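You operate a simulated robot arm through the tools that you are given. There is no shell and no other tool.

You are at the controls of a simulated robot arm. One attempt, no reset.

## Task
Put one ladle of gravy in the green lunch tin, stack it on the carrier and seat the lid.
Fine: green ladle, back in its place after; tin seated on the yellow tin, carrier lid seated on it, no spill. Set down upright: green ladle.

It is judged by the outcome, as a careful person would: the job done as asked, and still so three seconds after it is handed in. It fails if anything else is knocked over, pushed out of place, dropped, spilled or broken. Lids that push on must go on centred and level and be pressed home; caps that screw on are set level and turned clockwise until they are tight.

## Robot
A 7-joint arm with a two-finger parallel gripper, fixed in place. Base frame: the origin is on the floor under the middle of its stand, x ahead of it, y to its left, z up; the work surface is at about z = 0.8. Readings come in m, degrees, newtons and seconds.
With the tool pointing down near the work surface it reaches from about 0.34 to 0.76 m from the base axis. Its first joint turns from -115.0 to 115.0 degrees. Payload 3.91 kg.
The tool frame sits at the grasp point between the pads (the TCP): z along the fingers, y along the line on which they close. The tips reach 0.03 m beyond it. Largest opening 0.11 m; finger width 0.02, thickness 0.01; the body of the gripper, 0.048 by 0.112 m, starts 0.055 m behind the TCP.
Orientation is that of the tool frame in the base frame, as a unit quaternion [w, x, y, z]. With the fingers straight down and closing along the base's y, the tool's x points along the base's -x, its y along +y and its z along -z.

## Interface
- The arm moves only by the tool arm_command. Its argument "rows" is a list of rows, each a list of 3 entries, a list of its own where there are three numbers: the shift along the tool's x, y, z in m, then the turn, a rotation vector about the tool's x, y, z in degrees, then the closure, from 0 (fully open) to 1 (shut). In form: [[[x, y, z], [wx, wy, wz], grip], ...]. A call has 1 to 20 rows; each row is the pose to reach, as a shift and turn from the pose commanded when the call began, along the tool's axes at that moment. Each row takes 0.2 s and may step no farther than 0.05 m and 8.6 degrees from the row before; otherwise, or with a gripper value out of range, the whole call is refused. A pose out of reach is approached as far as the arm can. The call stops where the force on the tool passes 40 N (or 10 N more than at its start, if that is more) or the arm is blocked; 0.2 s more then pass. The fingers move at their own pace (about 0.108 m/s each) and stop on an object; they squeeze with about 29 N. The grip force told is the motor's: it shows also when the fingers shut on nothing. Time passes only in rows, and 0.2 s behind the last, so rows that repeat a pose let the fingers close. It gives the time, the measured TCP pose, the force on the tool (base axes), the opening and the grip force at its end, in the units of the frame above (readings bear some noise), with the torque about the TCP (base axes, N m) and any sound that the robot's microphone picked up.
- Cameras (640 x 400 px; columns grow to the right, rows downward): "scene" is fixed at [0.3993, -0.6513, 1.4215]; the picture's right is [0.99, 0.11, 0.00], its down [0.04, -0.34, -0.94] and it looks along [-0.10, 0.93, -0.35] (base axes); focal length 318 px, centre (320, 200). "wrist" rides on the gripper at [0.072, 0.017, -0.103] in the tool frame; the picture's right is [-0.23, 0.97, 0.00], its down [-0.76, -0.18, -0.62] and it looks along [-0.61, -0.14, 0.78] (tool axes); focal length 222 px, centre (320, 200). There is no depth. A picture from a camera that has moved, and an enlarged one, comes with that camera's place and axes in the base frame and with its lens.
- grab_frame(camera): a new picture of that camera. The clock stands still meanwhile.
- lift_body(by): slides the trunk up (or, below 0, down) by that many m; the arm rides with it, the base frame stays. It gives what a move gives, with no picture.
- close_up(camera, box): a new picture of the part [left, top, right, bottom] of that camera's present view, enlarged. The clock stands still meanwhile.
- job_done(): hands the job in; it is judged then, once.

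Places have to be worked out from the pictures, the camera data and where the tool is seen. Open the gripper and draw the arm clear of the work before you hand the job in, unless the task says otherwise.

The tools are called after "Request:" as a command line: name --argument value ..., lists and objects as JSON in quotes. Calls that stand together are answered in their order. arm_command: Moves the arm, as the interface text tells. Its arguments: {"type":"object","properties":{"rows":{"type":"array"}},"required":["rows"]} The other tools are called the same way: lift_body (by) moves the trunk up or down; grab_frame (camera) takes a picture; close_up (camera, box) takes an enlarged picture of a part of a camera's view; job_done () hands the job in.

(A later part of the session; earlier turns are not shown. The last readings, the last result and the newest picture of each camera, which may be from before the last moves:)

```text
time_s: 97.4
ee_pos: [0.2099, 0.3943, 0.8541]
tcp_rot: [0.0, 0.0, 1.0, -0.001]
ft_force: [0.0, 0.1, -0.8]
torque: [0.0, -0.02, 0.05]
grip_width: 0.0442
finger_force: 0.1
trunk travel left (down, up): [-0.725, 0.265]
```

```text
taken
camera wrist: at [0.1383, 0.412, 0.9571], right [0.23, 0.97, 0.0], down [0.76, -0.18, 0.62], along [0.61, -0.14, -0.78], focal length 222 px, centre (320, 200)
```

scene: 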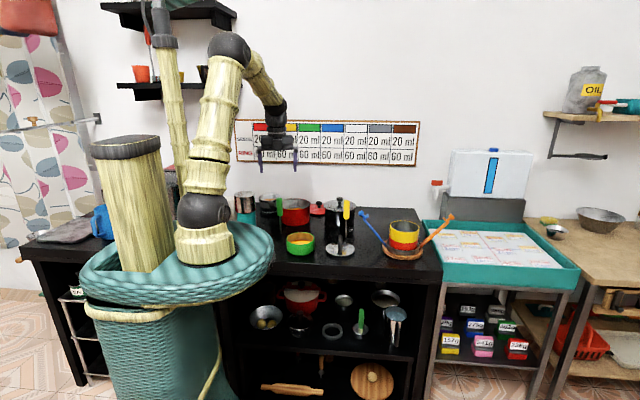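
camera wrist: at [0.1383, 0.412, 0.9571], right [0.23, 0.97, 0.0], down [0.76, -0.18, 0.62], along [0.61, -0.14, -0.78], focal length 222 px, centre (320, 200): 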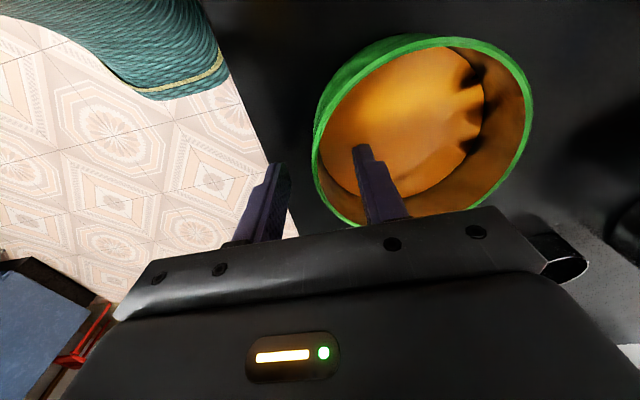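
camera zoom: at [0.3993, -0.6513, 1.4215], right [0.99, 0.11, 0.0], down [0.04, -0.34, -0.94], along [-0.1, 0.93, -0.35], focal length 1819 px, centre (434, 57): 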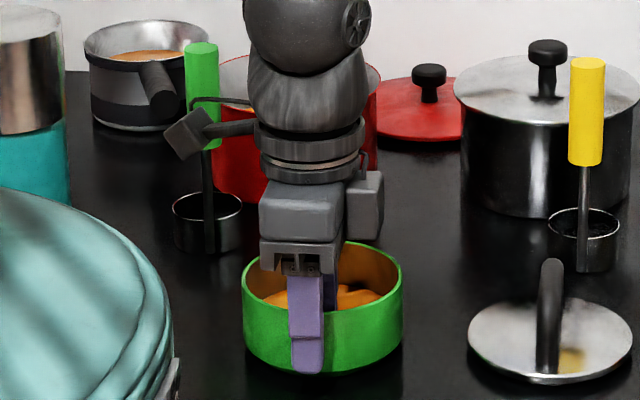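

One finger is inside the tin and one outside, clear of the gravy. I close gradually on the wall.

Request:
arm_command --rows '[[[0, 0, 0], [0, 0, 0], 0.75], [[0, 0, 0], [0, 0, 0], 0.85], [[0, 0, 0], [0, 0, 0], 0.9], [[0, 0, 0], [0, 0, 0], 0.94], [[0, 0, 0], [0, 0, 0], 0.97], [[0, 0, 0], [0, 0, 0], 1], [[0, 0, 0], [0, 0, 0], 1], [[0, 0, 0], [0, 0, 0], 1]]'

Request:
close_up --camera "scene" --box '[260, 190, 340, 260]'

Request:
grab_frame --camera "wrist"

```text
time_s: 99.2
ee_pos: [0.2091, 0.3937, 0.8536]
tcp_rot: [0.0, -0.001, 1.0, 0.001]
ft_force: [-0.8, 0.8, 0.2]
torque: [0.08, -0.06, 0.03]
grip_width: 0.0053
finger_force: 28.5
trunk travel left (down, up): [-0.725, 0.265]
```

```text
5.71 times, centred on (300, 225) of scene
camera zoom: at [0.3993, -0.6513, 1.4215], right [0.99, 0.11, 0.0], down [0.04, -0.34, -0.94], along [-0.1, 0.93, -0.35], focal length 1819 px, centre (434, 57)
```

zoom: 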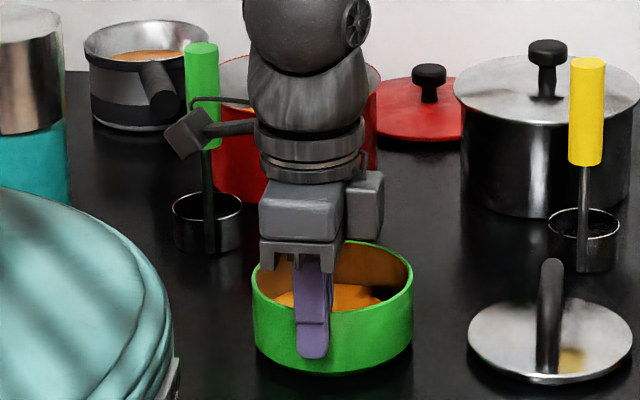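

```text
taken
camera wrist: at [0.1382, 0.4121, 0.9573], right [0.23, 0.97, 0.0], down [0.76, -0.18, 0.62], along [0.61, -0.14, -0.78], focal length 222 px, centre (320, 200)
```

wrist: 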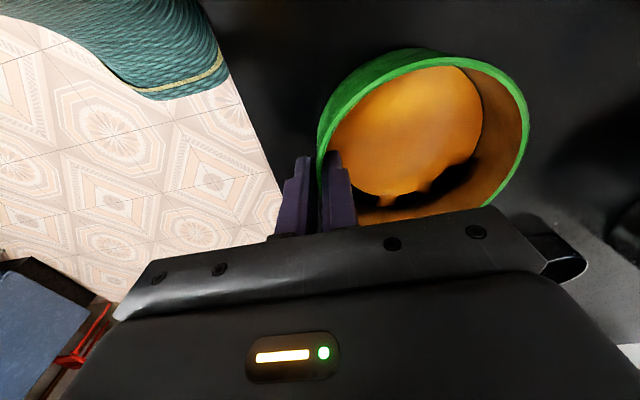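

Wall gripped (28.5 N); the tin slid about 4 mm in +x while self-centring. I lift it very slowly by 2 cm and check that it stays level.

Request:
arm_command --rows '[[[0, 0, -0.001], [0, 0, 0], 1], [[0, 0, -0.003], [0, 0, 0], 1], [[0, 0, -0.006], [0, 0, 0], 1], [[0, 0, -0.01], [0, 0, 0], 1], [[0, 0, -0.014], [0, 0, 0], 1], [[0, 0, -0.018], [0, 0, 0], 1], [[0, 0, -0.02], [0, 0, 0], 1], [[0, 0, -0.02], [0, 0, 0], 1]]'

Request:
close_up --camera "scene" --box '[270, 210, 330, 255]'

Request:
grab_frame --camera "wrist"

```text
time_s: 101.0
ee_pos: [0.2087, 0.3936, 0.8739]
tcp_rot: [0.0, -0.001, 1.0, 0.0]
ft_force: [0.2, 0.0, -1.3]
torque: [-0.12, 0.02, -0.03]
grip_width: 0.0051
finger_force: 29.4
trunk travel left (down, up): [-0.725, 0.265]
```

```text
8.89 times, centred on (300, 232) of scene
camera zoom: at [0.3993, -0.6513, 1.4215], right [0.99, 0.11, 0.0], down [0.04, -0.34, -0.94], along [-0.1, 0.93, -0.35], focal length 2830 px, centre (498, -89)
```

zoom: 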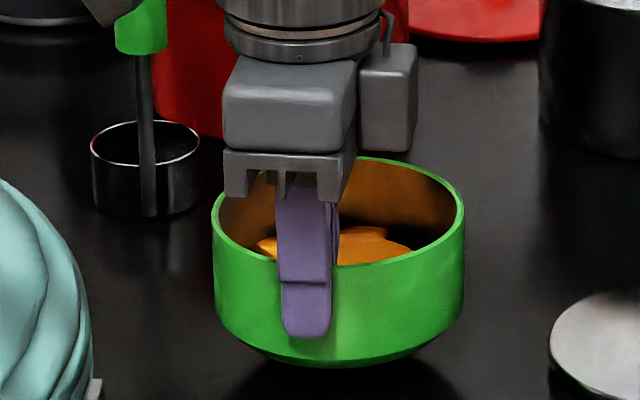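

```text
taken
camera wrist: at [0.1379, 0.4119, 0.9772], right [0.23, 0.97, 0.0], down [0.76, -0.18, 0.62], along [0.61, -0.14, -0.78], focal length 222 px, centre (320, 200)
```

wrist: 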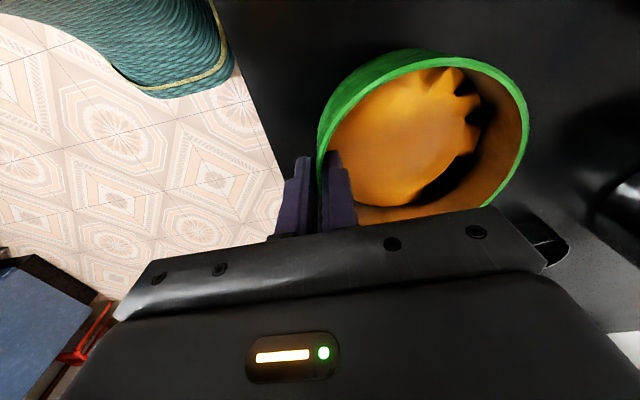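

The tin hangs practically level (within ~1°), gravy settled. I raise it slowly to clear the latch arms (tin bottom to about z 1.01).

Request:
arm_command --rows '[[[0, 0, -0.002], [0, 0, 0], 1], [[0, 0, -0.006], [0, 0, 0], 1], [[0, 0, -0.012], [0, 0, 0], 1], [[0, 0, -0.02], [0, 0, 0], 1], [[0, 0, -0.03], [0, 0, 0], 1], [[0, 0, -0.041], [0, 0, 0], 1], [[0, 0, -0.052], [0, 0, 0], 1], [[0, 0, -0.064], [0, 0, 0], 1], [[0, 0, -0.076], [0, 0, 0], 1], [[0, 0, -0.088], [0, 0, 0], 1], [[0, 0, -0.1], [0, 0, 0], 1], [[0, 0, -0.112], [0, 0, 0], 1], [[0, 0, -0.124], [0, 0, 0], 1], [[0, 0, -0.136], [0, 0, 0], 1], [[0, 0, -0.148], [0, 0, 0], 1], [[0, 0, -0.16], [0, 0, 0], 1], [[0, 0, -0.171], [0, 0, 0], 1], [[0, 0, -0.18], [0, 0, 0], 1], [[0, 0, -0.187], [0, 0, 0], 1], [[0, 0, -0.19], [0, 0, 0], 1]]'

Request:
close_up --camera "scene" --box '[240, 130, 440, 270]'

Request:
grab_frame --camera "wrist"

```text
time_s: 105.2
ee_pos: [0.2091, 0.3942, 1.0631]
tcp_rot: [0.0, -0.001, 1.0, 0.0]
ft_force: [0.4, 0.1, -1.9]
torque: [-0.07, -0.01, 0.0]
grip_width: 0.0051
finger_force: 28.6
trunk travel left (down, up): [-0.725, 0.265]
```

```text
2.86 times, centred on (340, 200) of scene
camera zoom: at [0.3993, -0.6513, 1.4215], right [0.99, 0.11, 0.0], down [0.04, -0.34, -0.94], along [-0.1, 0.93, -0.35], focal length 910 px, centre (263, 200)
```

zoom: 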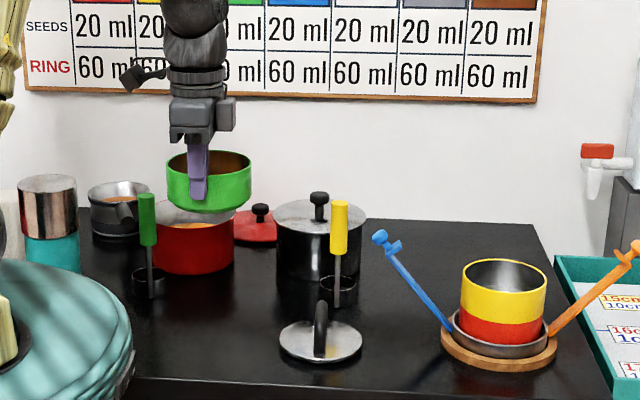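

```text
taken
camera wrist: at [0.1381, 0.4122, 1.1671], right [0.23, 0.97, 0.0], down [0.76, -0.18, 0.62], along [0.61, -0.14, -0.78], focal length 222 px, centre (320, 200)
```

wrist: 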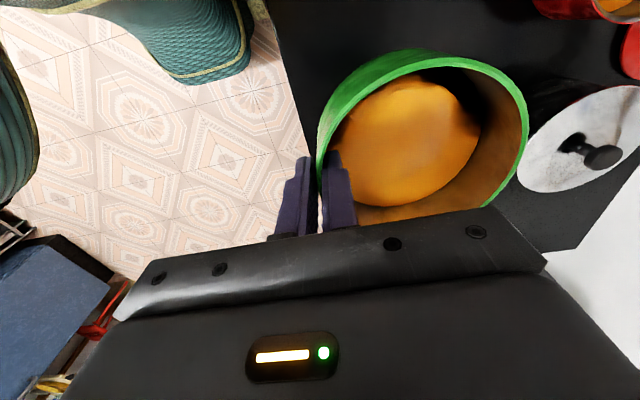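

The tin is level and clear. Before travelling I measure the yellow tin's rim precisely with strong enlargements.

Request:
close_up --camera "scene" --box '[384, 215, 424, 240]'

Request:
close_up --camera "scene" --box '[380, 215, 430, 265]'

Request:
close_up --camera "scene" --box '[285, 170, 335, 215]'

```text
16.00 times, centred on (404, 228) of scene
camera zoom: at [0.3993, -0.6513, 1.4215], right [0.99, 0.11, 0.0], down [0.04, -0.34, -0.94], along [-0.1, 0.93, -0.35], focal length 5094 px, centre (-1024, -240)
```

zoom: 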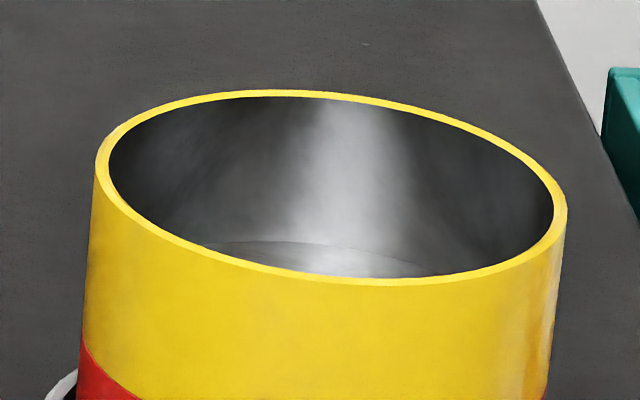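

```text
8.00 times, centred on (405, 240) of scene
camera zoom: at [0.3993, -0.6513, 1.4215], right [0.99, 0.11, 0.0], down [0.04, -0.34, -0.94], along [-0.1, 0.93, -0.35], focal length 2547 px, centre (-360, -120)
```

zoom: 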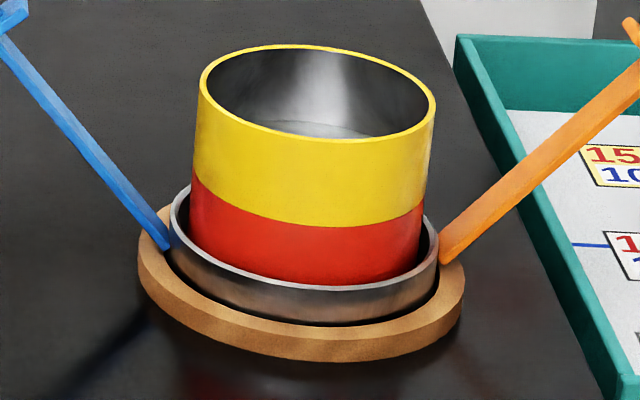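

```text
8.89 times, centred on (310, 192) of scene
camera zoom: at [0.3993, -0.6513, 1.4215], right [0.99, 0.11, 0.0], down [0.04, -0.34, -0.94], along [-0.1, 0.93, -0.35], focal length 2830 px, centre (409, 267)
```

zoom: 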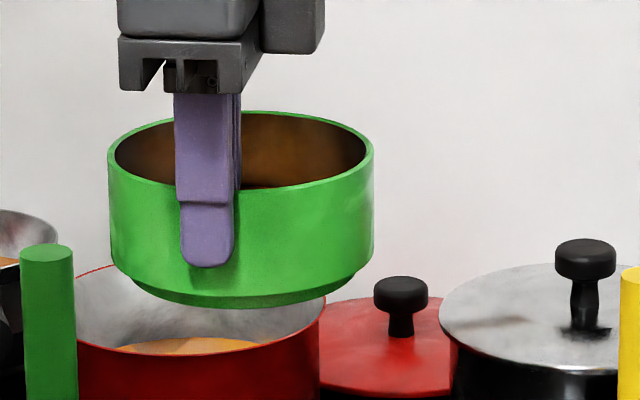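

Careful ellipse analysis of both cameras puts the carrier's centre nearer (0.608, 0.486) with the yellow rim at z≈0.90, so I'll grip-place from the robot side. I carry the tin slowly toward it, yawing 25° on the way, in the first of two halves.

Request:
arm_command --rows '[[[-0.0013, 0.0002, 0], [0, 0, 0.17], 1], [[-0.0049, 0.0008, 0], [0, 0, 0.68], 1], [[-0.011, 0.0018, 0], [0, 0, 1.5], 1], [[-0.0196, 0.0032, 0], [0, 0, 2.7], 1], [[-0.0308, 0.005, 0], [0, 0, 4.3], 1], [[-0.043, 0.0069, 0], [0, 0, 6], 1], [[-0.0553, 0.0089, 0], [0, 0, 7.7], 1], [[-0.0675, 0.0109, 0], [0, 0, 9.4], 1], [[-0.0797, 0.0128, 0], [0, 0, 11.1], 1], [[-0.0922, 0.0148, 0], [0, 0, 12.8], 1], [[-0.1044, 0.0168, 0], [0, 0, 14.5], 1], [[-0.1166, 0.0188, 0], [0, 0, 16.2], 1], [[-0.1289, 0.0208, 0], [0, 0, 17.9], 1], [[-0.1411, 0.0227, 0], [0, 0, 19.6], 1], [[-0.1523, 0.0245, 0], [0, 0, 21.2], 1], [[-0.1615, 0.026, 0], [0, 0, 22.4], 1], [[-0.1688, 0.0272, 0], [0, 0, 23.5], 1], [[-0.1744, 0.0281, 0], [0, 0, 24.2], 1], [[-0.178, 0.0287, 0], [0, 0, 24.7], 1], [[-0.18, 0.029, 0], [0, 0, 25], 1]]'

Request:
close_up --camera "scene" --box '[270, 120, 470, 270]'

Request:
grab_frame --camera "wrist"

```text
time_s: 109.4
ee_pos: [0.3897, 0.4245, 1.064]
tcp_rot: [0.0, 0.216, 0.976, 0.0]
ft_force: [0.3, -0.2, -1.8]
torque: [-0.1, 0.06, 0.02]
grip_width: 0.0052
finger_force: 29.3
trunk travel left (down, up): [-0.725, 0.265]
```

```text
2.67 times, centred on (370, 195) of scene
camera zoom: at [0.3993, -0.6513, 1.4215], right [0.99, 0.11, 0.0], down [0.04, -0.34, -0.94], along [-0.1, 0.93, -0.35], focal length 849 px, centre (187, 213)
```

zoom: 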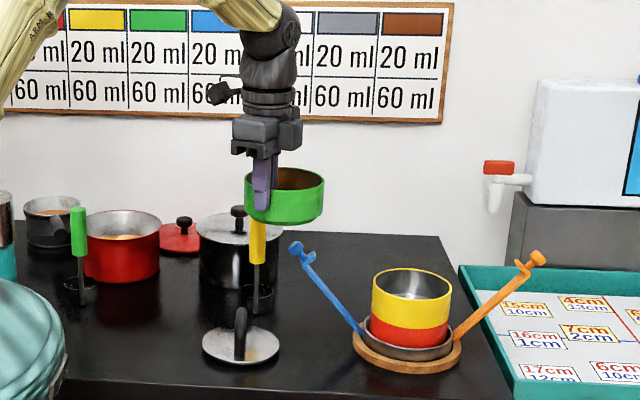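

```text
taken
camera wrist: at [0.3323, 0.4703, 1.1666], right [0.62, 0.79, 0.0], down [0.62, -0.48, 0.62], along [0.49, -0.38, -0.78], focal length 222 px, centre (320, 200)
```

wrist: 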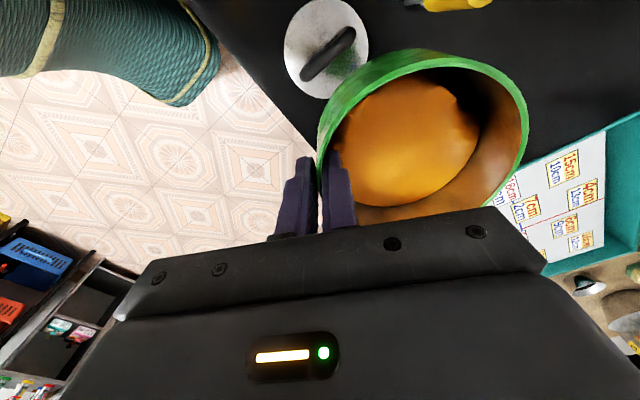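

All good so far and level. Second half: to a hover with the tin over my estimate of the carrier's centre, yawing another 26°.

Request:
arm_command --rows '[[[-0.001, 0.0007, 0], [0, 0, 0.18], 1], [[-0.004, 0.0027, 0], [0, 0, 0.7], 1], [[-0.0089, 0.0061, 0], [0, 0, 1.6], 1], [[-0.0159, 0.0108, 0], [0, 0, 2.8], 1], [[-0.025, 0.017, 0], [0, 0, 4.4], 1], [[-0.035, 0.0238, 0], [0, 0, 6.2], 1], [[-0.0449, 0.0305, 0], [0, 0, 8], 1], [[-0.0549, 0.0373, 0], [0, 0, 9.8], 1], [[-0.0648, 0.0441, 0], [0, 0, 11.5], 1], [[-0.0749, 0.0509, 0], [0, 0, 13.3], 1], [[-0.0849, 0.0577, 0], [0, 0, 15.1], 1], [[-0.0948, 0.0645, 0], [0, 0, 16.8], 1], [[-0.1048, 0.0712, 0], [0, 0, 18.6], 1], [[-0.1147, 0.078, 0], [0, 0, 20.4], 1], [[-0.1238, 0.0842, 0], [0, 0, 22], 1], [[-0.1312, 0.0893, 0], [0, 0, 23.3], 1], [[-0.1372, 0.0933, 0], [0, 0, 24.4], 1], [[-0.1418, 0.0964, 0], [0, 0, 25.2], 1], [[-0.1447, 0.0984, 0], [0, 0, 25.7], 1], [[-0.1463, 0.0995, 0], [0, 0, 26], 1]]'

Request:
close_up --camera "scene" --box '[340, 150, 470, 270]'

Request:
grab_frame --camera "wrist"

```text
time_s: 113.6
ee_pos: [0.5648, 0.4524, 1.063]
tcp_rot: [0.0, 0.431, 0.902, 0.0]
ft_force: [0.3, -0.5, -1.8]
torque: [-0.05, 0.06, 0.0]
grip_width: 0.0051
finger_force: 29.3
trunk travel left (down, up): [-0.725, 0.265]
```

```text
3.33 times, centred on (405, 210) of scene
camera zoom: at [0.3993, -0.6513, 1.4215], right [0.99, 0.11, 0.0], down [0.04, -0.34, -0.94], along [-0.1, 0.93, -0.35], focal length 1061 px, centre (37, 167)
```

zoom: 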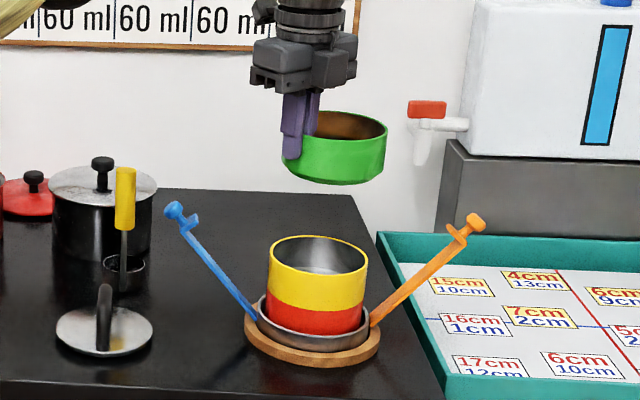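

```text
taken
camera wrist: at [0.5329, 0.52, 1.1666], right [0.9, 0.44, 0.0], down [0.34, -0.7, 0.62], along [0.27, -0.56, -0.78], focal length 222 px, centre (320, 200)
```

wrist: 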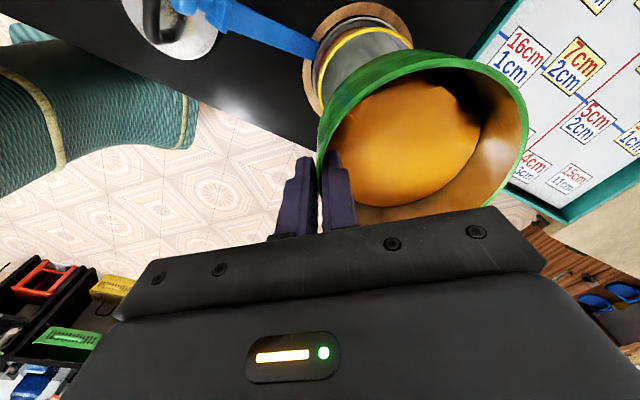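

The tin hovers over the carrier and the wrist camera can see part of the yellow rim past it. I zoom there to fix the carrier's centre precisely.

Request:
close_up --camera "wrist" --box '[290, 0, 430, 100]'

Request:
close_up --camera "wrist" --box '[300, 30, 540, 240]'

Request:
close_up --camera "scene" --box '[380, 180, 430, 220]'

```text
4.00 times, centred on (360, 50) of wrist
camera zoom: at [0.5329, 0.52, 1.1666], right [0.9, 0.44, 0.0], down [0.34, -0.7, 0.62], along [0.27, -0.56, -0.78], focal length 888 px, centre (160, 800)
```

zoom: 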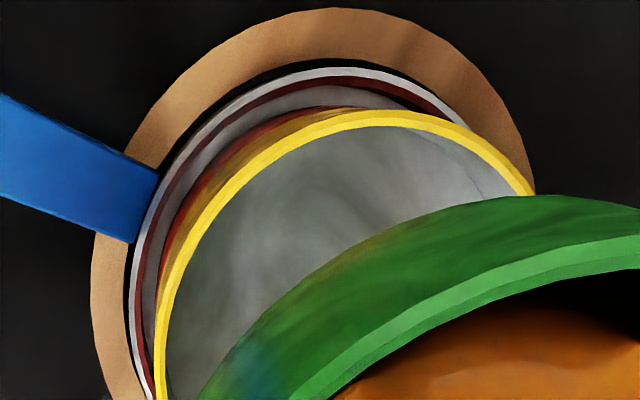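

```text
1.90 times, centred on (420, 135) of wrist
camera zoom: at [0.5329, 0.52, 1.1666], right [0.9, 0.44, 0.0], down [0.34, -0.7, 0.62], along [0.27, -0.56, -0.78], focal length 423 px, centre (130, 324)
```

zoom: 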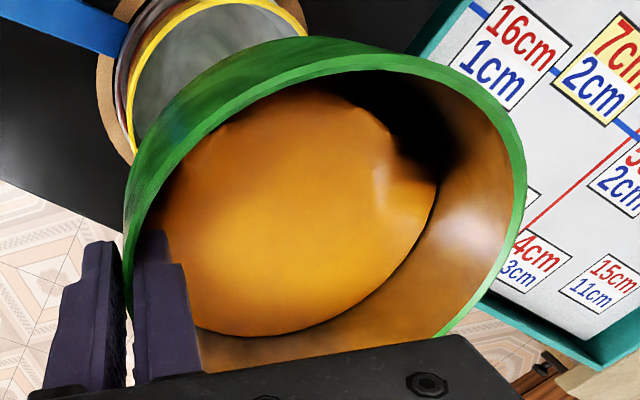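

```text
10.00 times, centred on (405, 200) of scene
camera zoom: at [0.3993, -0.6513, 1.4215], right [0.99, 0.11, 0.0], down [0.04, -0.34, -0.94], along [-0.1, 0.93, -0.35], focal length 3184 px, centre (-530, 200)
```

zoom: 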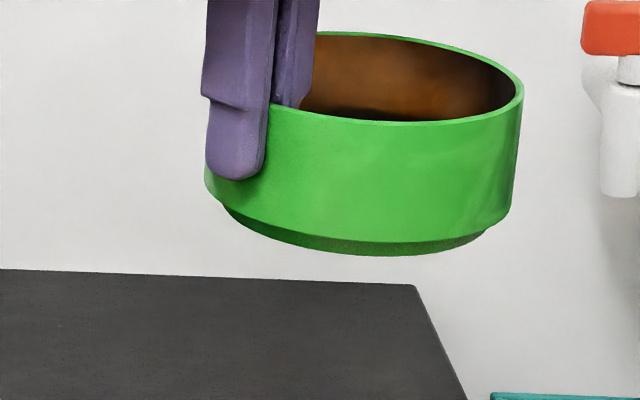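

The yellow rim fits a circle centred at (0.607, 0.490), r≈0.0546, z≈0.90, and the green tin is currently about 3.5 mm too far in +x and 6 mm short in y. I correct that and lower to about 1.5 cm above the yellow rim.

Request:
arm_command --rows '[[[0.002, 0.0003, 0.001], [0, 0, 0], 1], [[0.004, 0.0006, 0.004], [0, 0, 0], 1], [[0.006, 0.0009, 0.009], [0, 0, 0], 1], [[0.0069, 0.0011, 0.016], [0, 0, 0], 1], [[0.0069, 0.0011, 0.024], [0, 0, 0], 1], [[0.0069, 0.0011, 0.033], [0, 0, 0], 1], [[0.0069, 0.0011, 0.042], [0, 0, 0], 1], [[0.0069, 0.0011, 0.051], [0, 0, 0], 1], [[0.0069, 0.0011, 0.06], [0, 0, 0], 1], [[0.0069, 0.0011, 0.069], [0, 0, 0], 1], [[0.0069, 0.0011, 0.077], [0, 0, 0], 1], [[0.0069, 0.0011, 0.084], [0, 0, 0], 1], [[0.0069, 0.0011, 0.089], [0, 0, 0], 1], [[0.0069, 0.0011, 0.093], [0, 0, 0], 1], [[0.0069, 0.0011, 0.095], [0, 0, 0], 1], [[0.0069, 0.0011, 0.095], [0, 0, 0], 1]]'

Request:
close_up --camera "scene" --box '[380, 200, 430, 250]'

Request:
close_up --camera "wrist" --box '[280, 0, 540, 220]'

Request:
close_up --camera "wrist" --box '[280, 0, 420, 110]'

```text
time_s: 117.0
ee_pos: [0.5598, 0.4575, 0.9686]
tcp_rot: [-0.001, 0.43, 0.903, -0.001]
ft_force: [0.0, 0.3, -1.9]
torque: [-0.06, 0.04, -0.05]
grip_width: 0.0052
finger_force: 29.4
trunk travel left (down, up): [-0.725, 0.265]
```

```text
8.00 times, centred on (405, 225) of scene
camera zoom: at [0.3993, -0.6513, 1.4215], right [0.99, 0.11, 0.0], down [0.04, -0.34, -0.94], along [-0.1, 0.93, -0.35], focal length 2547 px, centre (-360, 0)
```

zoom: 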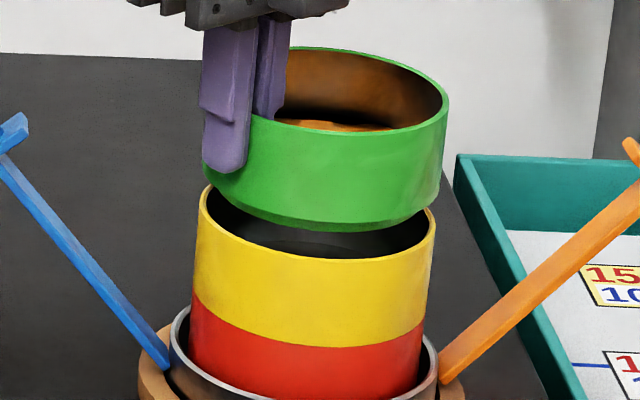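

```text
1.82 times, centred on (410, 110) of wrist
camera zoom: at [0.5292, 0.526, 1.0716], right [0.9, 0.44, 0.0], down [0.34, -0.7, 0.62], along [0.27, -0.56, -0.78], focal length 404 px, centre (156, 364)
```

zoom: 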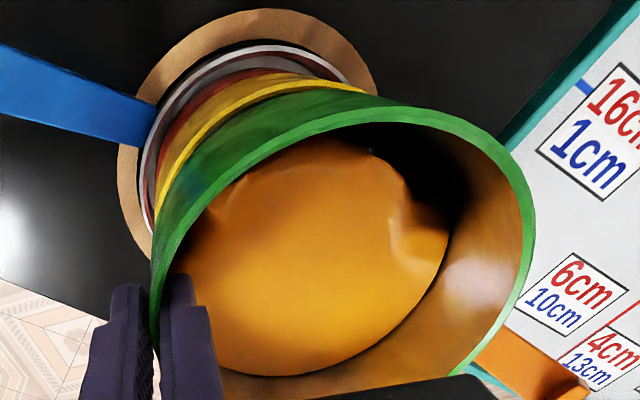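

```text
3.64 times, centred on (350, 55) of wrist
camera zoom: at [0.5292, 0.526, 1.0716], right [0.9, 0.44, 0.0], down [0.34, -0.7, 0.62], along [0.27, -0.56, -0.78], focal length 808 px, centre (211, 727)
```

zoom: 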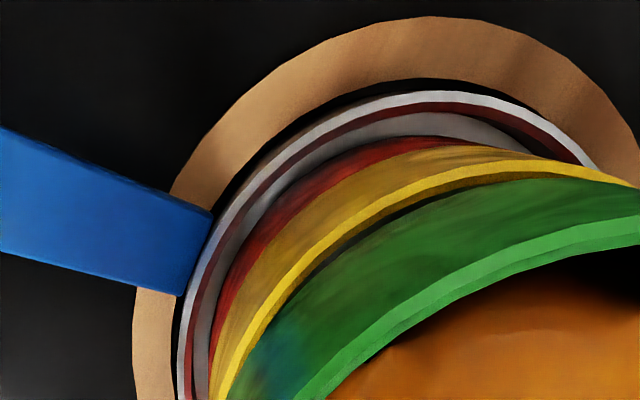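

Now both circles agree within about 1 mm: green (0.605, 0.489), yellow (0.605, 0.4905). I lower slowly toward contact, first 12 mm.

Request:
arm_command --rows '[[[0, 0.0005, 0.002], [0, 0, 0], 1], [[0, 0.001, 0.004], [0, 0, 0], 1], [[0, 0.001, 0.006], [0, 0, 0], 1], [[0, 0.001, 0.008], [0, 0, 0], 1], [[0, 0.001, 0.01], [0, 0, 0], 1], [[0, 0.001, 0.012], [0, 0, 0], 1], [[0, 0.001, 0.012], [0, 0, 0], 1]]'

Request:
close_up --camera "scene" --box '[380, 200, 430, 250]'

```text
time_s: 118.6
ee_pos: [0.5608, 0.4596, 0.956]
tcp_rot: [0.0, 0.43, 0.903, 0.0]
ft_force: [-0.3, 0.1, -1.7]
torque: [-0.02, 0.07, 0.02]
grip_width: 0.0052
finger_force: 29.1
trunk travel left (down, up): [-0.725, 0.265]
```

```text
8.00 times, centred on (405, 225) of scene
camera zoom: at [0.3993, -0.6513, 1.4215], right [0.99, 0.11, 0.0], down [0.04, -0.34, -0.94], along [-0.1, 0.93, -0.35], focal length 2547 px, centre (-360, 0)
```

zoom: 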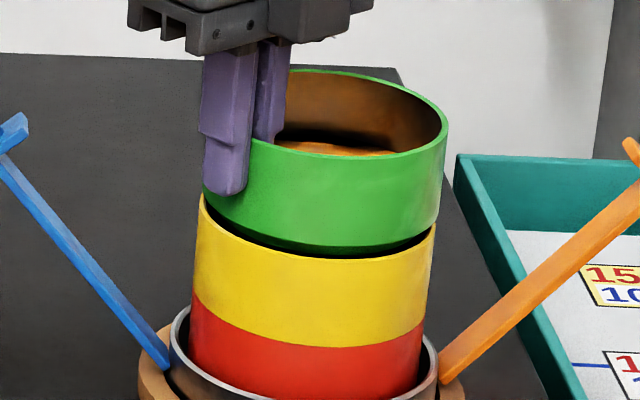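

Very close now and still hanging free. I keep lowering in 1 mm steps, watching the force.

Request:
arm_command --rows '[[[0, 0, 0.001], [0, 0, 0], 1], [[0, 0, 0.002], [0, 0, 0], 1], [[0, 0, 0.003], [0, 0, 0], 1], [[0, 0, 0.003], [0, 0, 0], 1]]'

Request:
close_up --camera "scene" --box '[385, 215, 425, 240]'

```text
time_s: 119.6
ee_pos: [0.5617, 0.4593, 0.9536]
tcp_rot: [0.001, 0.43, 0.903, 0.0]
ft_force: [0.3, 0.6, -2.5]
torque: [-0.03, 0.08, 0.03]
grip_width: 0.0054
finger_force: 29.2
trunk travel left (down, up): [-0.725, 0.265]
```

```text
16.00 times, centred on (405, 228) of scene
camera zoom: at [0.3993, -0.6513, 1.4215], right [0.99, 0.11, 0.0], down [0.04, -0.34, -0.94], along [-0.1, 0.93, -0.35], focal length 5094 px, centre (-1040, -240)
```

zoom: 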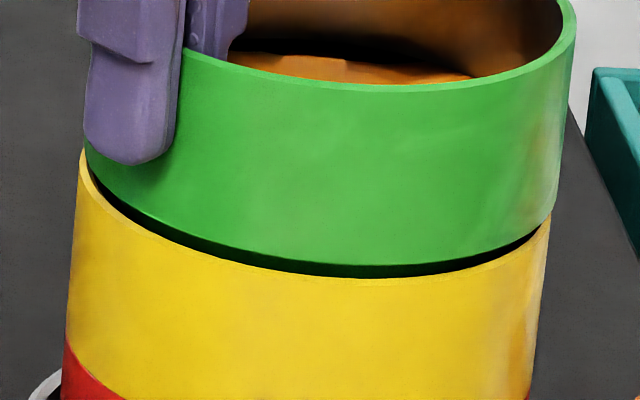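

The green base is entering the yellow rim, evenly on both sides. I continue down.

Request:
arm_command --rows '[[[0, 0, 0.001], [0, 0, 0], 1], [[0, 0, 0.002], [0, 0, 0], 1], [[0, 0, 0.002], [0, 0, 0], 1]]'

Request:
arm_command --rows '[[[0, 0, 0.001], [0, 0, 0], 1], [[0, 0, 0.0015], [0, 0, 0], 1], [[0, 0, 0.0015], [0, 0, 0], 1]]'

Request:
close_up --camera "scene" --box '[385, 215, 425, 240]'

```text
time_s: 120.4
ee_pos: [0.5614, 0.4584, 0.9503]
tcp_rot: [0.0, 0.43, 0.903, 0.0]
ft_force: [-0.1, 0.6, -1.7]
torque: [-0.08, 0.06, -0.01]
grip_width: 0.0052
finger_force: 28.8
trunk travel left (down, up): [-0.725, 0.265]
```

```text
time_s: 121.2
ee_pos: [0.5622, 0.4584, 0.9502]
tcp_rot: [0.0, 0.429, 0.903, 0.0]
ft_force: [-0.8, -0.7, -2.0]
torque: [-0.04, 0.06, -0.01]
grip_width: 0.0052
finger_force: 29.1
trunk travel left (down, up): [-0.725, 0.265]
```

```text
16.00 times, centred on (405, 228) of scene
camera zoom: at [0.3993, -0.6513, 1.4215], right [0.99, 0.11, 0.0], down [0.04, -0.34, -0.94], along [-0.1, 0.93, -0.35], focal length 5094 px, centre (-1040, -240)
```

zoom: 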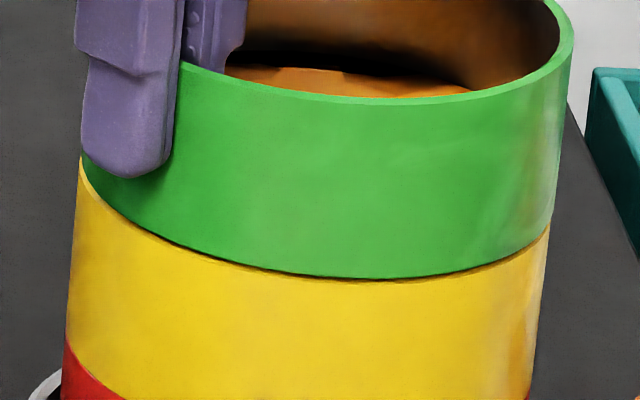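

The shoulder gap is nearly closed. I lower further by half-millimetres until I feel it seat.

Request:
arm_command --rows '[[[0, 0, 0.0005], [0, 0, 0], 1], [[0, 0, 0.001], [0, 0, 0], 1], [[0, 0, 0.001], [0, 0, 0], 1]]'

Request:
arm_command --rows '[[[0, 0, 0.0005], [0, 0, 0], 1], [[0, 0, 0.001], [0, 0, 0], 1], [[0, 0, 0.001], [0, 0, 0], 1]]'

```text
time_s: 122.0
ee_pos: [0.5611, 0.4591, 0.949]
tcp_rot: [0.0, 0.43, 0.903, 0.0]
ft_force: [0.4, 0.2, -1.8]
torque: [-0.03, 0.08, 0.03]
grip_width: 0.0053
finger_force: 28.5
trunk travel left (down, up): [-0.725, 0.265]
```

```text
time_s: 122.8
ee_pos: [0.5612, 0.4586, 0.9489]
tcp_rot: [0.0, 0.43, 0.903, 0.0]
ft_force: [0.5, 0.1, 0.7]
torque: [0.14, 0.03, 0.0]
grip_width: 0.0052
finger_force: 29.5
trunk travel left (down, up): [-0.725, 0.265]
```

Contact is starting (force from −1.8 to +0.7 N). I press a little further to seat it.

Request:
arm_command --rows '[[[0, 0, 0.0005], [0, 0, 0], 1], [[0, 0, 0.001], [0, 0, 0], 1], [[0, 0, 0.001], [0, 0, 0], 1]]'

Request:
close_up --camera "scene" --box '[385, 215, 425, 240]'

Request:
close_up --camera "wrist" --box '[280, 0, 540, 220]'

```text
time_s: 123.6
ee_pos: [0.5607, 0.4577, 0.9482]
tcp_rot: [0.0, 0.429, 0.903, 0.001]
ft_force: [1.1, 1.4, 6.3]
torque: [0.3, -0.02, 0.03]
grip_width: 0.0051
finger_force: 29.1
trunk travel left (down, up): [-0.725, 0.265]
```

```text
16.00 times, centred on (405, 228) of scene
camera zoom: at [0.3993, -0.6513, 1.4215], right [0.99, 0.11, 0.0], down [0.04, -0.34, -0.94], along [-0.1, 0.93, -0.35], focal length 5094 px, centre (-1040, -240)
```

zoom: 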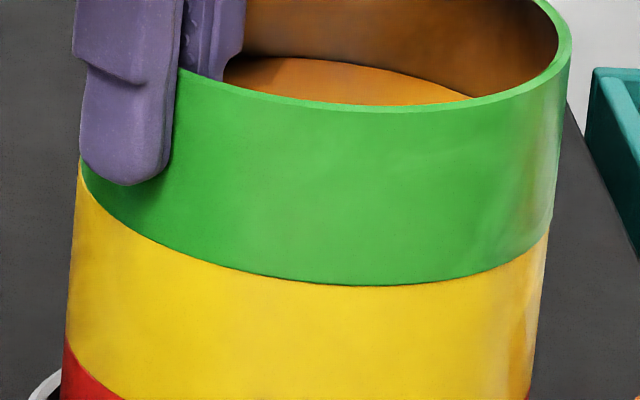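

```text
1.82 times, centred on (410, 110) of wrist
camera zoom: at [0.5296, 0.5263, 1.0514], right [0.9, 0.44, 0.0], down [0.34, -0.7, 0.62], along [0.27, -0.56, -0.78], focal length 404 px, centre (156, 364)
```

zoom: 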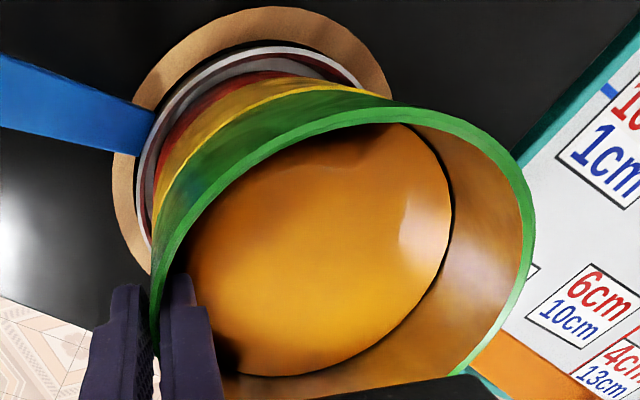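

The green tin is flush on the yellow one all round (6 N). I open the fingers gently to release the wall.

Request:
arm_command --rows '[[[0, 0, -0.0005], [0, 0, 0], 0.94], [[0, 0, -0.0005], [0, 0, 0], 0.9], [[0, 0, -0.0005], [0, 0, 0], 0.85], [[0, 0, -0.0005], [0, 0, 0], 0.78], [[0, 0, -0.0005], [0, 0, 0], 0.7], [[0, 0, -0.0005], [0, 0, 0], 0.65], [[0, 0, -0.0005], [0, 0, 0], 0.65]]'

Request:
close_up --camera "scene" --box '[380, 200, 430, 250]'

Request:
close_up --camera "wrist" --box '[280, 0, 540, 220]'

```text
time_s: 125.2
ee_pos: [0.5603, 0.459, 0.9485]
tcp_rot: [0.0, 0.429, 0.903, 0.001]
ft_force: [-0.1, 1.2, 0.1]
torque: [-0.04, -0.01, -0.03]
grip_width: 0.0384
finger_force: 0.1
trunk travel left (down, up): [-0.725, 0.265]
```

```text
8.00 times, centred on (405, 225) of scene
camera zoom: at [0.3993, -0.6513, 1.4215], right [0.99, 0.11, 0.0], down [0.04, -0.34, -0.94], along [-0.1, 0.93, -0.35], focal length 2547 px, centre (-360, 0)
```

zoom: 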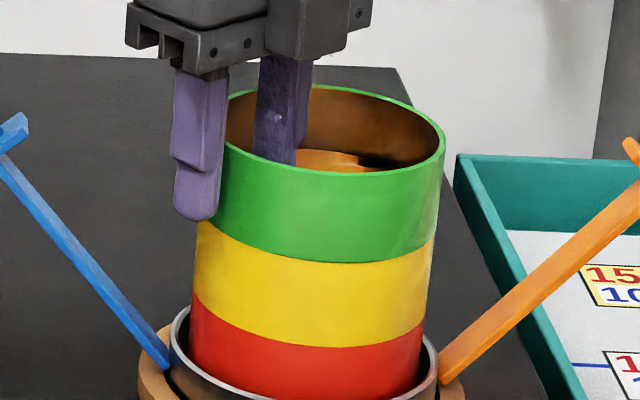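

```text
1.82 times, centred on (410, 110) of wrist
camera zoom: at [0.5297, 0.5266, 1.0508], right [0.9, 0.44, 0.0], down [0.34, -0.7, 0.62], along [0.27, -0.56, -0.78], focal length 404 px, centre (156, 364)
```

zoom: 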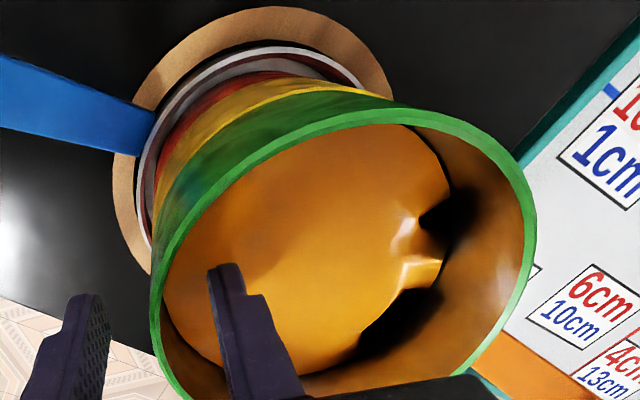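

Released; the stack is straight and flush. I raise the gripper straight up out of the tin.

Request:
arm_command --rows '[[[0, 0, -0.008], [0, 0, 0], 0.65], [[0, 0, -0.02], [0, 0, 0], 0.65], [[0, 0, -0.035], [0, 0, 0], 0.65], [[0, 0, -0.055], [0, 0, 0], 0.65], [[0, 0, -0.08], [0, 0, 0], 0.65], [[0, 0, -0.11], [0, 0, 0], 0.65], [[0, 0, -0.14], [0, 0, 0], 0.5], [[0, 0, -0.16], [0, 0, 0], 0.3]]'

Request:
grab_frame --camera "wrist"

Request:
close_up --camera "wrist" --box '[300, 0, 460, 130]'

Request:
close_up --camera "scene" --box '[310, 190, 470, 280]'

```text
time_s: 127.0
ee_pos: [0.5614, 0.4576, 1.1085]
tcp_rot: [0.0, 0.429, 0.903, -0.001]
ft_force: [0.4, -0.1, 0.2]
torque: [0.04, 0.03, -0.02]
grip_width: 0.0769
finger_force: 0.0
trunk travel left (down, up): [-0.725, 0.265]
```

```text
taken
camera wrist: at [0.5302, 0.5262, 1.2112], right [0.9, 0.44, 0.0], down [0.34, -0.7, 0.62], along [0.27, -0.56, -0.78], focal length 222 px, centre (320, 200)
```

wrist: 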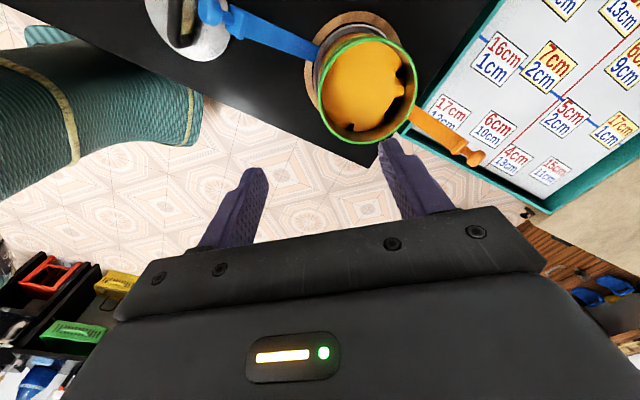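

```text
3.08 times, centred on (380, 65) of wrist
camera zoom: at [0.5302, 0.5262, 1.2112], right [0.9, 0.44, 0.0], down [0.34, -0.7, 0.62], along [0.27, -0.56, -0.78], focal length 684 px, centre (135, 615)
```

zoom: 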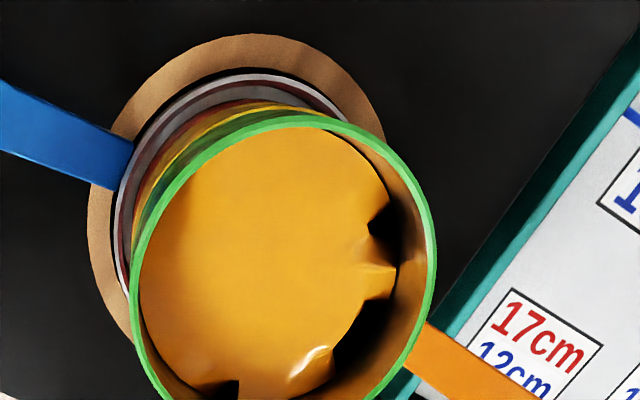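

```text
4.00 times, centred on (390, 235) of scene
camera zoom: at [0.3993, -0.6513, 1.4215], right [0.99, 0.11, 0.0], down [0.04, -0.34, -0.94], along [-0.1, 0.93, -0.35], focal length 1274 px, centre (40, 60)
```

zoom: 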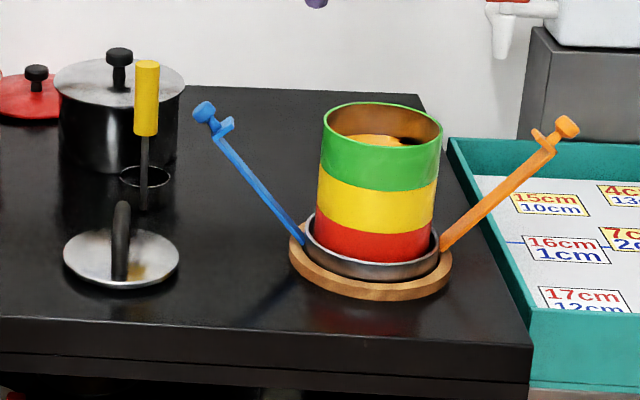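

The green tin is seated; its rim circle now measures centre (0.607, 0.489), z≈0.945. That centre is 0.78 m from the base axis, so before fetching the lid I test, empty and well above the stack, whether the straight-down tool reaches it.

Request:
arm_command --rows '[[[0, 0.02, 0], [0, 0, 0], 0.3], [[0, 0.04, 0], [0, 0, 0], 0.3], [[0, 0.055, 0], [0, 0, 0], 0.3], [[0, 0.055, 0], [0, 0, 0], 0.3]]'

Request:
arm_command --rows '[[[0, 0, 0.03], [0, 0, 0], 0.3], [[0, 0, 0.06], [0, 0, 0], 0.3], [[0, 0, 0.08], [0, 0, 0], 0.3], [[0, 0, 0.08], [0, 0, 0], 0.3]]'

Request:
grab_frame --camera "scene"

```text
time_s: 128.0
ee_pos: [0.5626, 0.4668, 1.0999]
tcp_rot: [0.0, 0.43, 0.903, -0.001]
ft_force: [0.7, -0.8, -0.6]
torque: [-0.01, 0.02, 0.0]
grip_width: 0.0771
finger_force: 0.1
out of reach, approached as far as the arm can: row 1, 2, 3, 4
trunk travel left (down, up): [-0.725, 0.265]
```

```text
time_s: 129.0
ee_pos: [0.5697, 0.4746, 1.0223]
tcp_rot: [0.0, 0.43, 0.903, 0.0]
ft_force: [-0.4, -0.5, 0.3]
torque: [-0.01, 0.0, 0.0]
grip_width: 0.0771
finger_force: 0.1
out of reach, approached as far as the arm can: row 1, 2, 3, 4
trunk travel left (down, up): [-0.725, 0.265]
```

```text
taken
```

scene: 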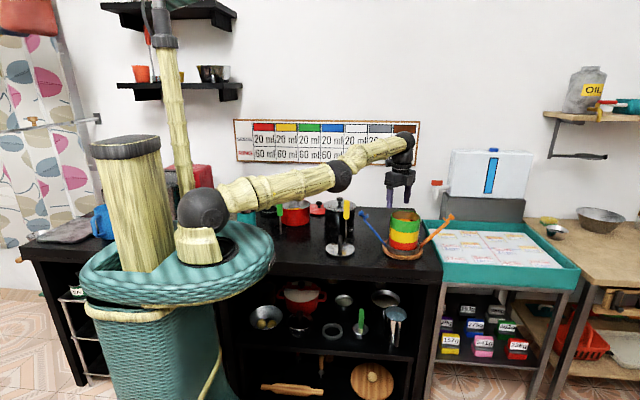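

Straight down only reaches radius ~0.74, so for the lid I'll lean the tool outward ~25–30° along the handle bar and raise the trunk. I back away and up now.

Request:
arm_command --rows '[[[0, -0.01, -0.03], [0, 0, 0], 0.3], [[0, -0.03, -0.06], [0, 0, 0], 0.3], [[0, -0.055, -0.09], [0, 0, 0], 0.3], [[0, -0.08, -0.1], [0, 0, 0], 0.2], [[0, -0.08, -0.1], [0, 0, 0], 0]]'

```text
time_s: 130.2
ee_pos: [0.5486, 0.462, 1.1351]
tcp_rot: [0.0, 0.429, 0.903, -0.002]
ft_force: [0.2, -0.1, -0.2]
torque: [0.0, 0.01, 0.03]
grip_width: 0.1099
finger_force: 0.1
out of reach, approached as far as the arm can: row 1, 2, 3, 4, 5
trunk travel left (down, up): [-0.725, 0.265]
```

The reach limit also bites at this height, so I raise the trunk 0.15 m, which lifts everything clear and gives the arm more slack.

Request:
lift_body --by 0.15

Request:
arm_command --rows '[[[0, -0.02, 0.02], [0, 0, 0], 0], [[0, -0.05, 0.05], [0, 0, 0], 0], [[0, -0.08, 0.08], [0, 0, 0], 0], [[0, -0.1, 0.1], [0, 0, 0], 0], [[0, -0.1, 0.1], [0, 0, 0], 0]]'

Request:
grab_frame --camera "scene"

```text
time_s: 131.9
ee_pos: [0.5492, 0.4615, 1.2851]
tcp_rot: [-0.001, 0.43, 0.903, -0.001]
ft_force: [-0.1, -0.8, 0.6]
torque: [0.0, 0.03, 0.01]
grip_width: 0.1101
finger_force: 0.0
trunk travel left (down, up): [-0.875, 0.115]
```

```text
time_s: 133.1
ee_pos: [0.5553, 0.4795, 1.2135]
tcp_rot: [-0.001, 0.43, 0.903, 0.0]
ft_force: [-0.8, 0.5, 0.1]
torque: [0.0, -0.04, 0.01]
grip_width: 0.1102
finger_force: 0.0
out of reach, approached as far as the arm can: row 1, 2, 3, 4, 5
trunk travel left (down, up): [-0.875, 0.115]
```

```text
taken
```

scene: 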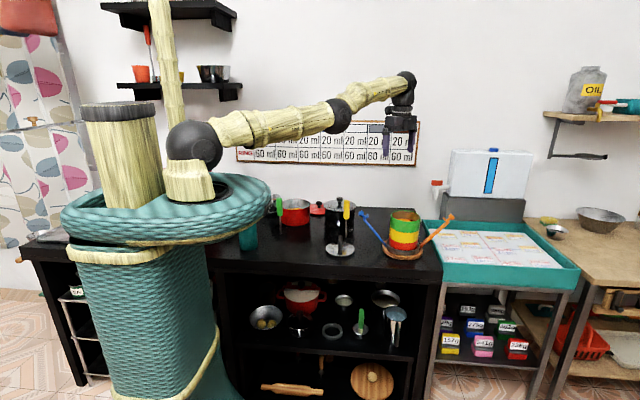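

The arm seems stuck against a wrist limit with the forearm pointing up rather than truly out of reach. Lowering should relax it; I go down 0.1 m, still well above the stack.

Request:
arm_command --rows '[[[0, 0, 0.03], [0, 0, 0], 0], [[0, 0, 0.06], [0, 0, 0], 0], [[0, 0, 0.09], [0, 0, 0], 0], [[0, 0, 0.1], [0, 0, 0], 0], [[0, 0, 0.1], [0, 0, 0], 0]]'

```text
time_s: 134.3
ee_pos: [0.5626, 0.487, 1.1145]
tcp_rot: [0.0, 0.429, 0.903, -0.001]
ft_force: [-1.1, 0.1, -0.9]
torque: [0.01, 0.0, 0.02]
grip_width: 0.1102
finger_force: 0.0
out of reach, approached as far as the arm can: row 1, 2, 3, 4, 5
trunk travel left (down, up): [-0.875, 0.115]
```

Readings show the arm locked fully straight: each result is just the nearest point on its maximum-reach arc. I hold the same command for a few rows to see whether it converges on its own.

Request:
arm_command --rows '[[[0, 0, 0], [0, 0, 0], 0], [[0, 0, 0], [0, 0, 0], 0], [[0, 0, 0], [0, 0, 0], 0], [[0, 0, 0], [0, 0, 0], 0], [[0, 0, 0], [0, 0, 0], 0], [[0, 0, 0], [0, 0, 0], 0]]'

```text
time_s: 135.7
ee_pos: [0.5633, 0.4875, 1.1148]
tcp_rot: [-0.001, 0.43, 0.903, -0.001]
ft_force: [0.6, 0.6, 1.1]
torque: [-0.02, 0.04, 0.03]
grip_width: 0.1102
finger_force: 0.1
trunk travel left (down, up): [-0.875, 0.115]
```

Holding here isn't flagged, so the reference is this pose. I try one small retract step to see how the solver responds.

Request:
arm_command --rows '[[[0, -0.005, 0], [0, 0, 0], 0], [[0, -0.01, 0], [0, 0, 0], 0], [[0, -0.015, 0], [0, 0, 0], 0], [[0, -0.02, 0], [0, 0, 0], 0]]'

```text
time_s: 136.7
ee_pos: [0.5627, 0.4877, 1.116]
tcp_rot: [-0.002, 0.43, 0.903, -0.002]
ft_force: [0.0, 0.0, 0.0]
torque: [0.0, 0.02, 0.0]
grip_width: 0.11
finger_force: 0.1
out of reach, approached as far as the arm can: row 1, 2, 3, 4
trunk travel left (down, up): [-0.875, 0.115]
```

Retracting is refused at the straight-arm singularity. I try a pure small downward step instead (still ~10 cm above the tin), which should make the elbow flex.

Request:
arm_command --rows '[[[0, 0, 0.01], [0, 0, 0], 0], [[0, 0, 0.02], [0, 0, 0], 0], [[0, 0, 0.03], [0, 0, 0], 0]]'

```text
time_s: 137.5
ee_pos: [0.5638, 0.4876, 1.0857]
tcp_rot: [-0.001, 0.43, 0.903, -0.001]
ft_force: [-0.8, 1.0, 0.1]
torque: [0.02, 0.03, 0.0]
grip_width: 0.11
finger_force: 0.1
trunk travel left (down, up): [-0.875, 0.115]
```

Downward was accepted, so the elbow has flexed slightly. Now I retry a small retract.

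Request:
arm_command --rows '[[[0, -0.005, 0], [0, 0, 0], 0], [[0, -0.012, 0], [0, 0, 0], 0], [[0, -0.02, 0], [0, 0, 0], 0], [[0, -0.03, 0], [0, 0, 0], 0]]'

```text
time_s: 138.5
ee_pos: [0.5633, 0.4878, 1.0863]
tcp_rot: [0.0, 0.43, 0.903, -0.001]
ft_force: [0.1, 0.1, -0.1]
torque: [0.01, 0.04, -0.04]
grip_width: 0.11
finger_force: 0.0
out of reach, approached as far as the arm can: row 1, 2, 3, 4
trunk travel left (down, up): [-0.875, 0.115]
```

Still refused — the elbow is evidently on the underside with the wrist bend at its limit. I extend fully straight first, then step down, so the elbow can flex upward instead.

Request:
arm_command --rows '[[[0, 0.01, 0], [0, 0, 0], 0], [[0, 0.02, 0], [0, 0, 0], 0], [[0, 0.02, 0.01], [0, 0, 0], 0], [[0, 0.02, 0.02], [0, 0, 0], 0], [[0, 0.02, 0.03], [0, 0, 0], 0]]'

Request:
arm_command --rows '[[[0, -0.005, 0.002], [0, 0, 0], 0], [[0, -0.012, 0.004], [0, 0, 0], 0], [[0, -0.02, 0.006], [0, 0, 0], 0], [[0, -0.03, 0.006], [0, 0, 0], 0]]'

Request:
grab_frame --camera "scene"

```text
time_s: 139.7
ee_pos: [0.5663, 0.4894, 1.0646]
tcp_rot: [0.0, 0.43, 0.903, 0.0]
ft_force: [1.0, -0.2, 0.6]
torque: [-0.03, 0.01, -0.03]
grip_width: 0.1102
finger_force: 0.0
out of reach, approached as far as the arm can: row 1, 2, 3, 4, 5
trunk travel left (down, up): [-0.875, 0.115]
```

```text
time_s: 140.7
ee_pos: [0.5621, 0.4896, 1.0586]
tcp_rot: [0.0, 0.429, 0.903, -0.001]
ft_force: [-0.3, 0.2, 0.9]
torque: [-0.02, 0.01, 0.0]
grip_width: 0.1102
finger_force: 0.0
out of reach, approached as far as the arm can: row 2, 3, 4
trunk travel left (down, up): [-0.875, 0.115]
```

```text
taken
```

scene: 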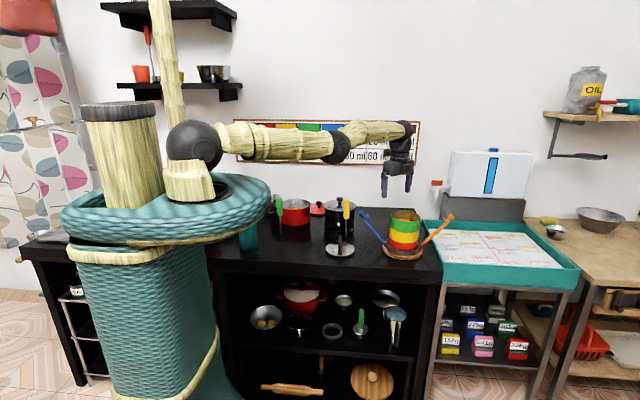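

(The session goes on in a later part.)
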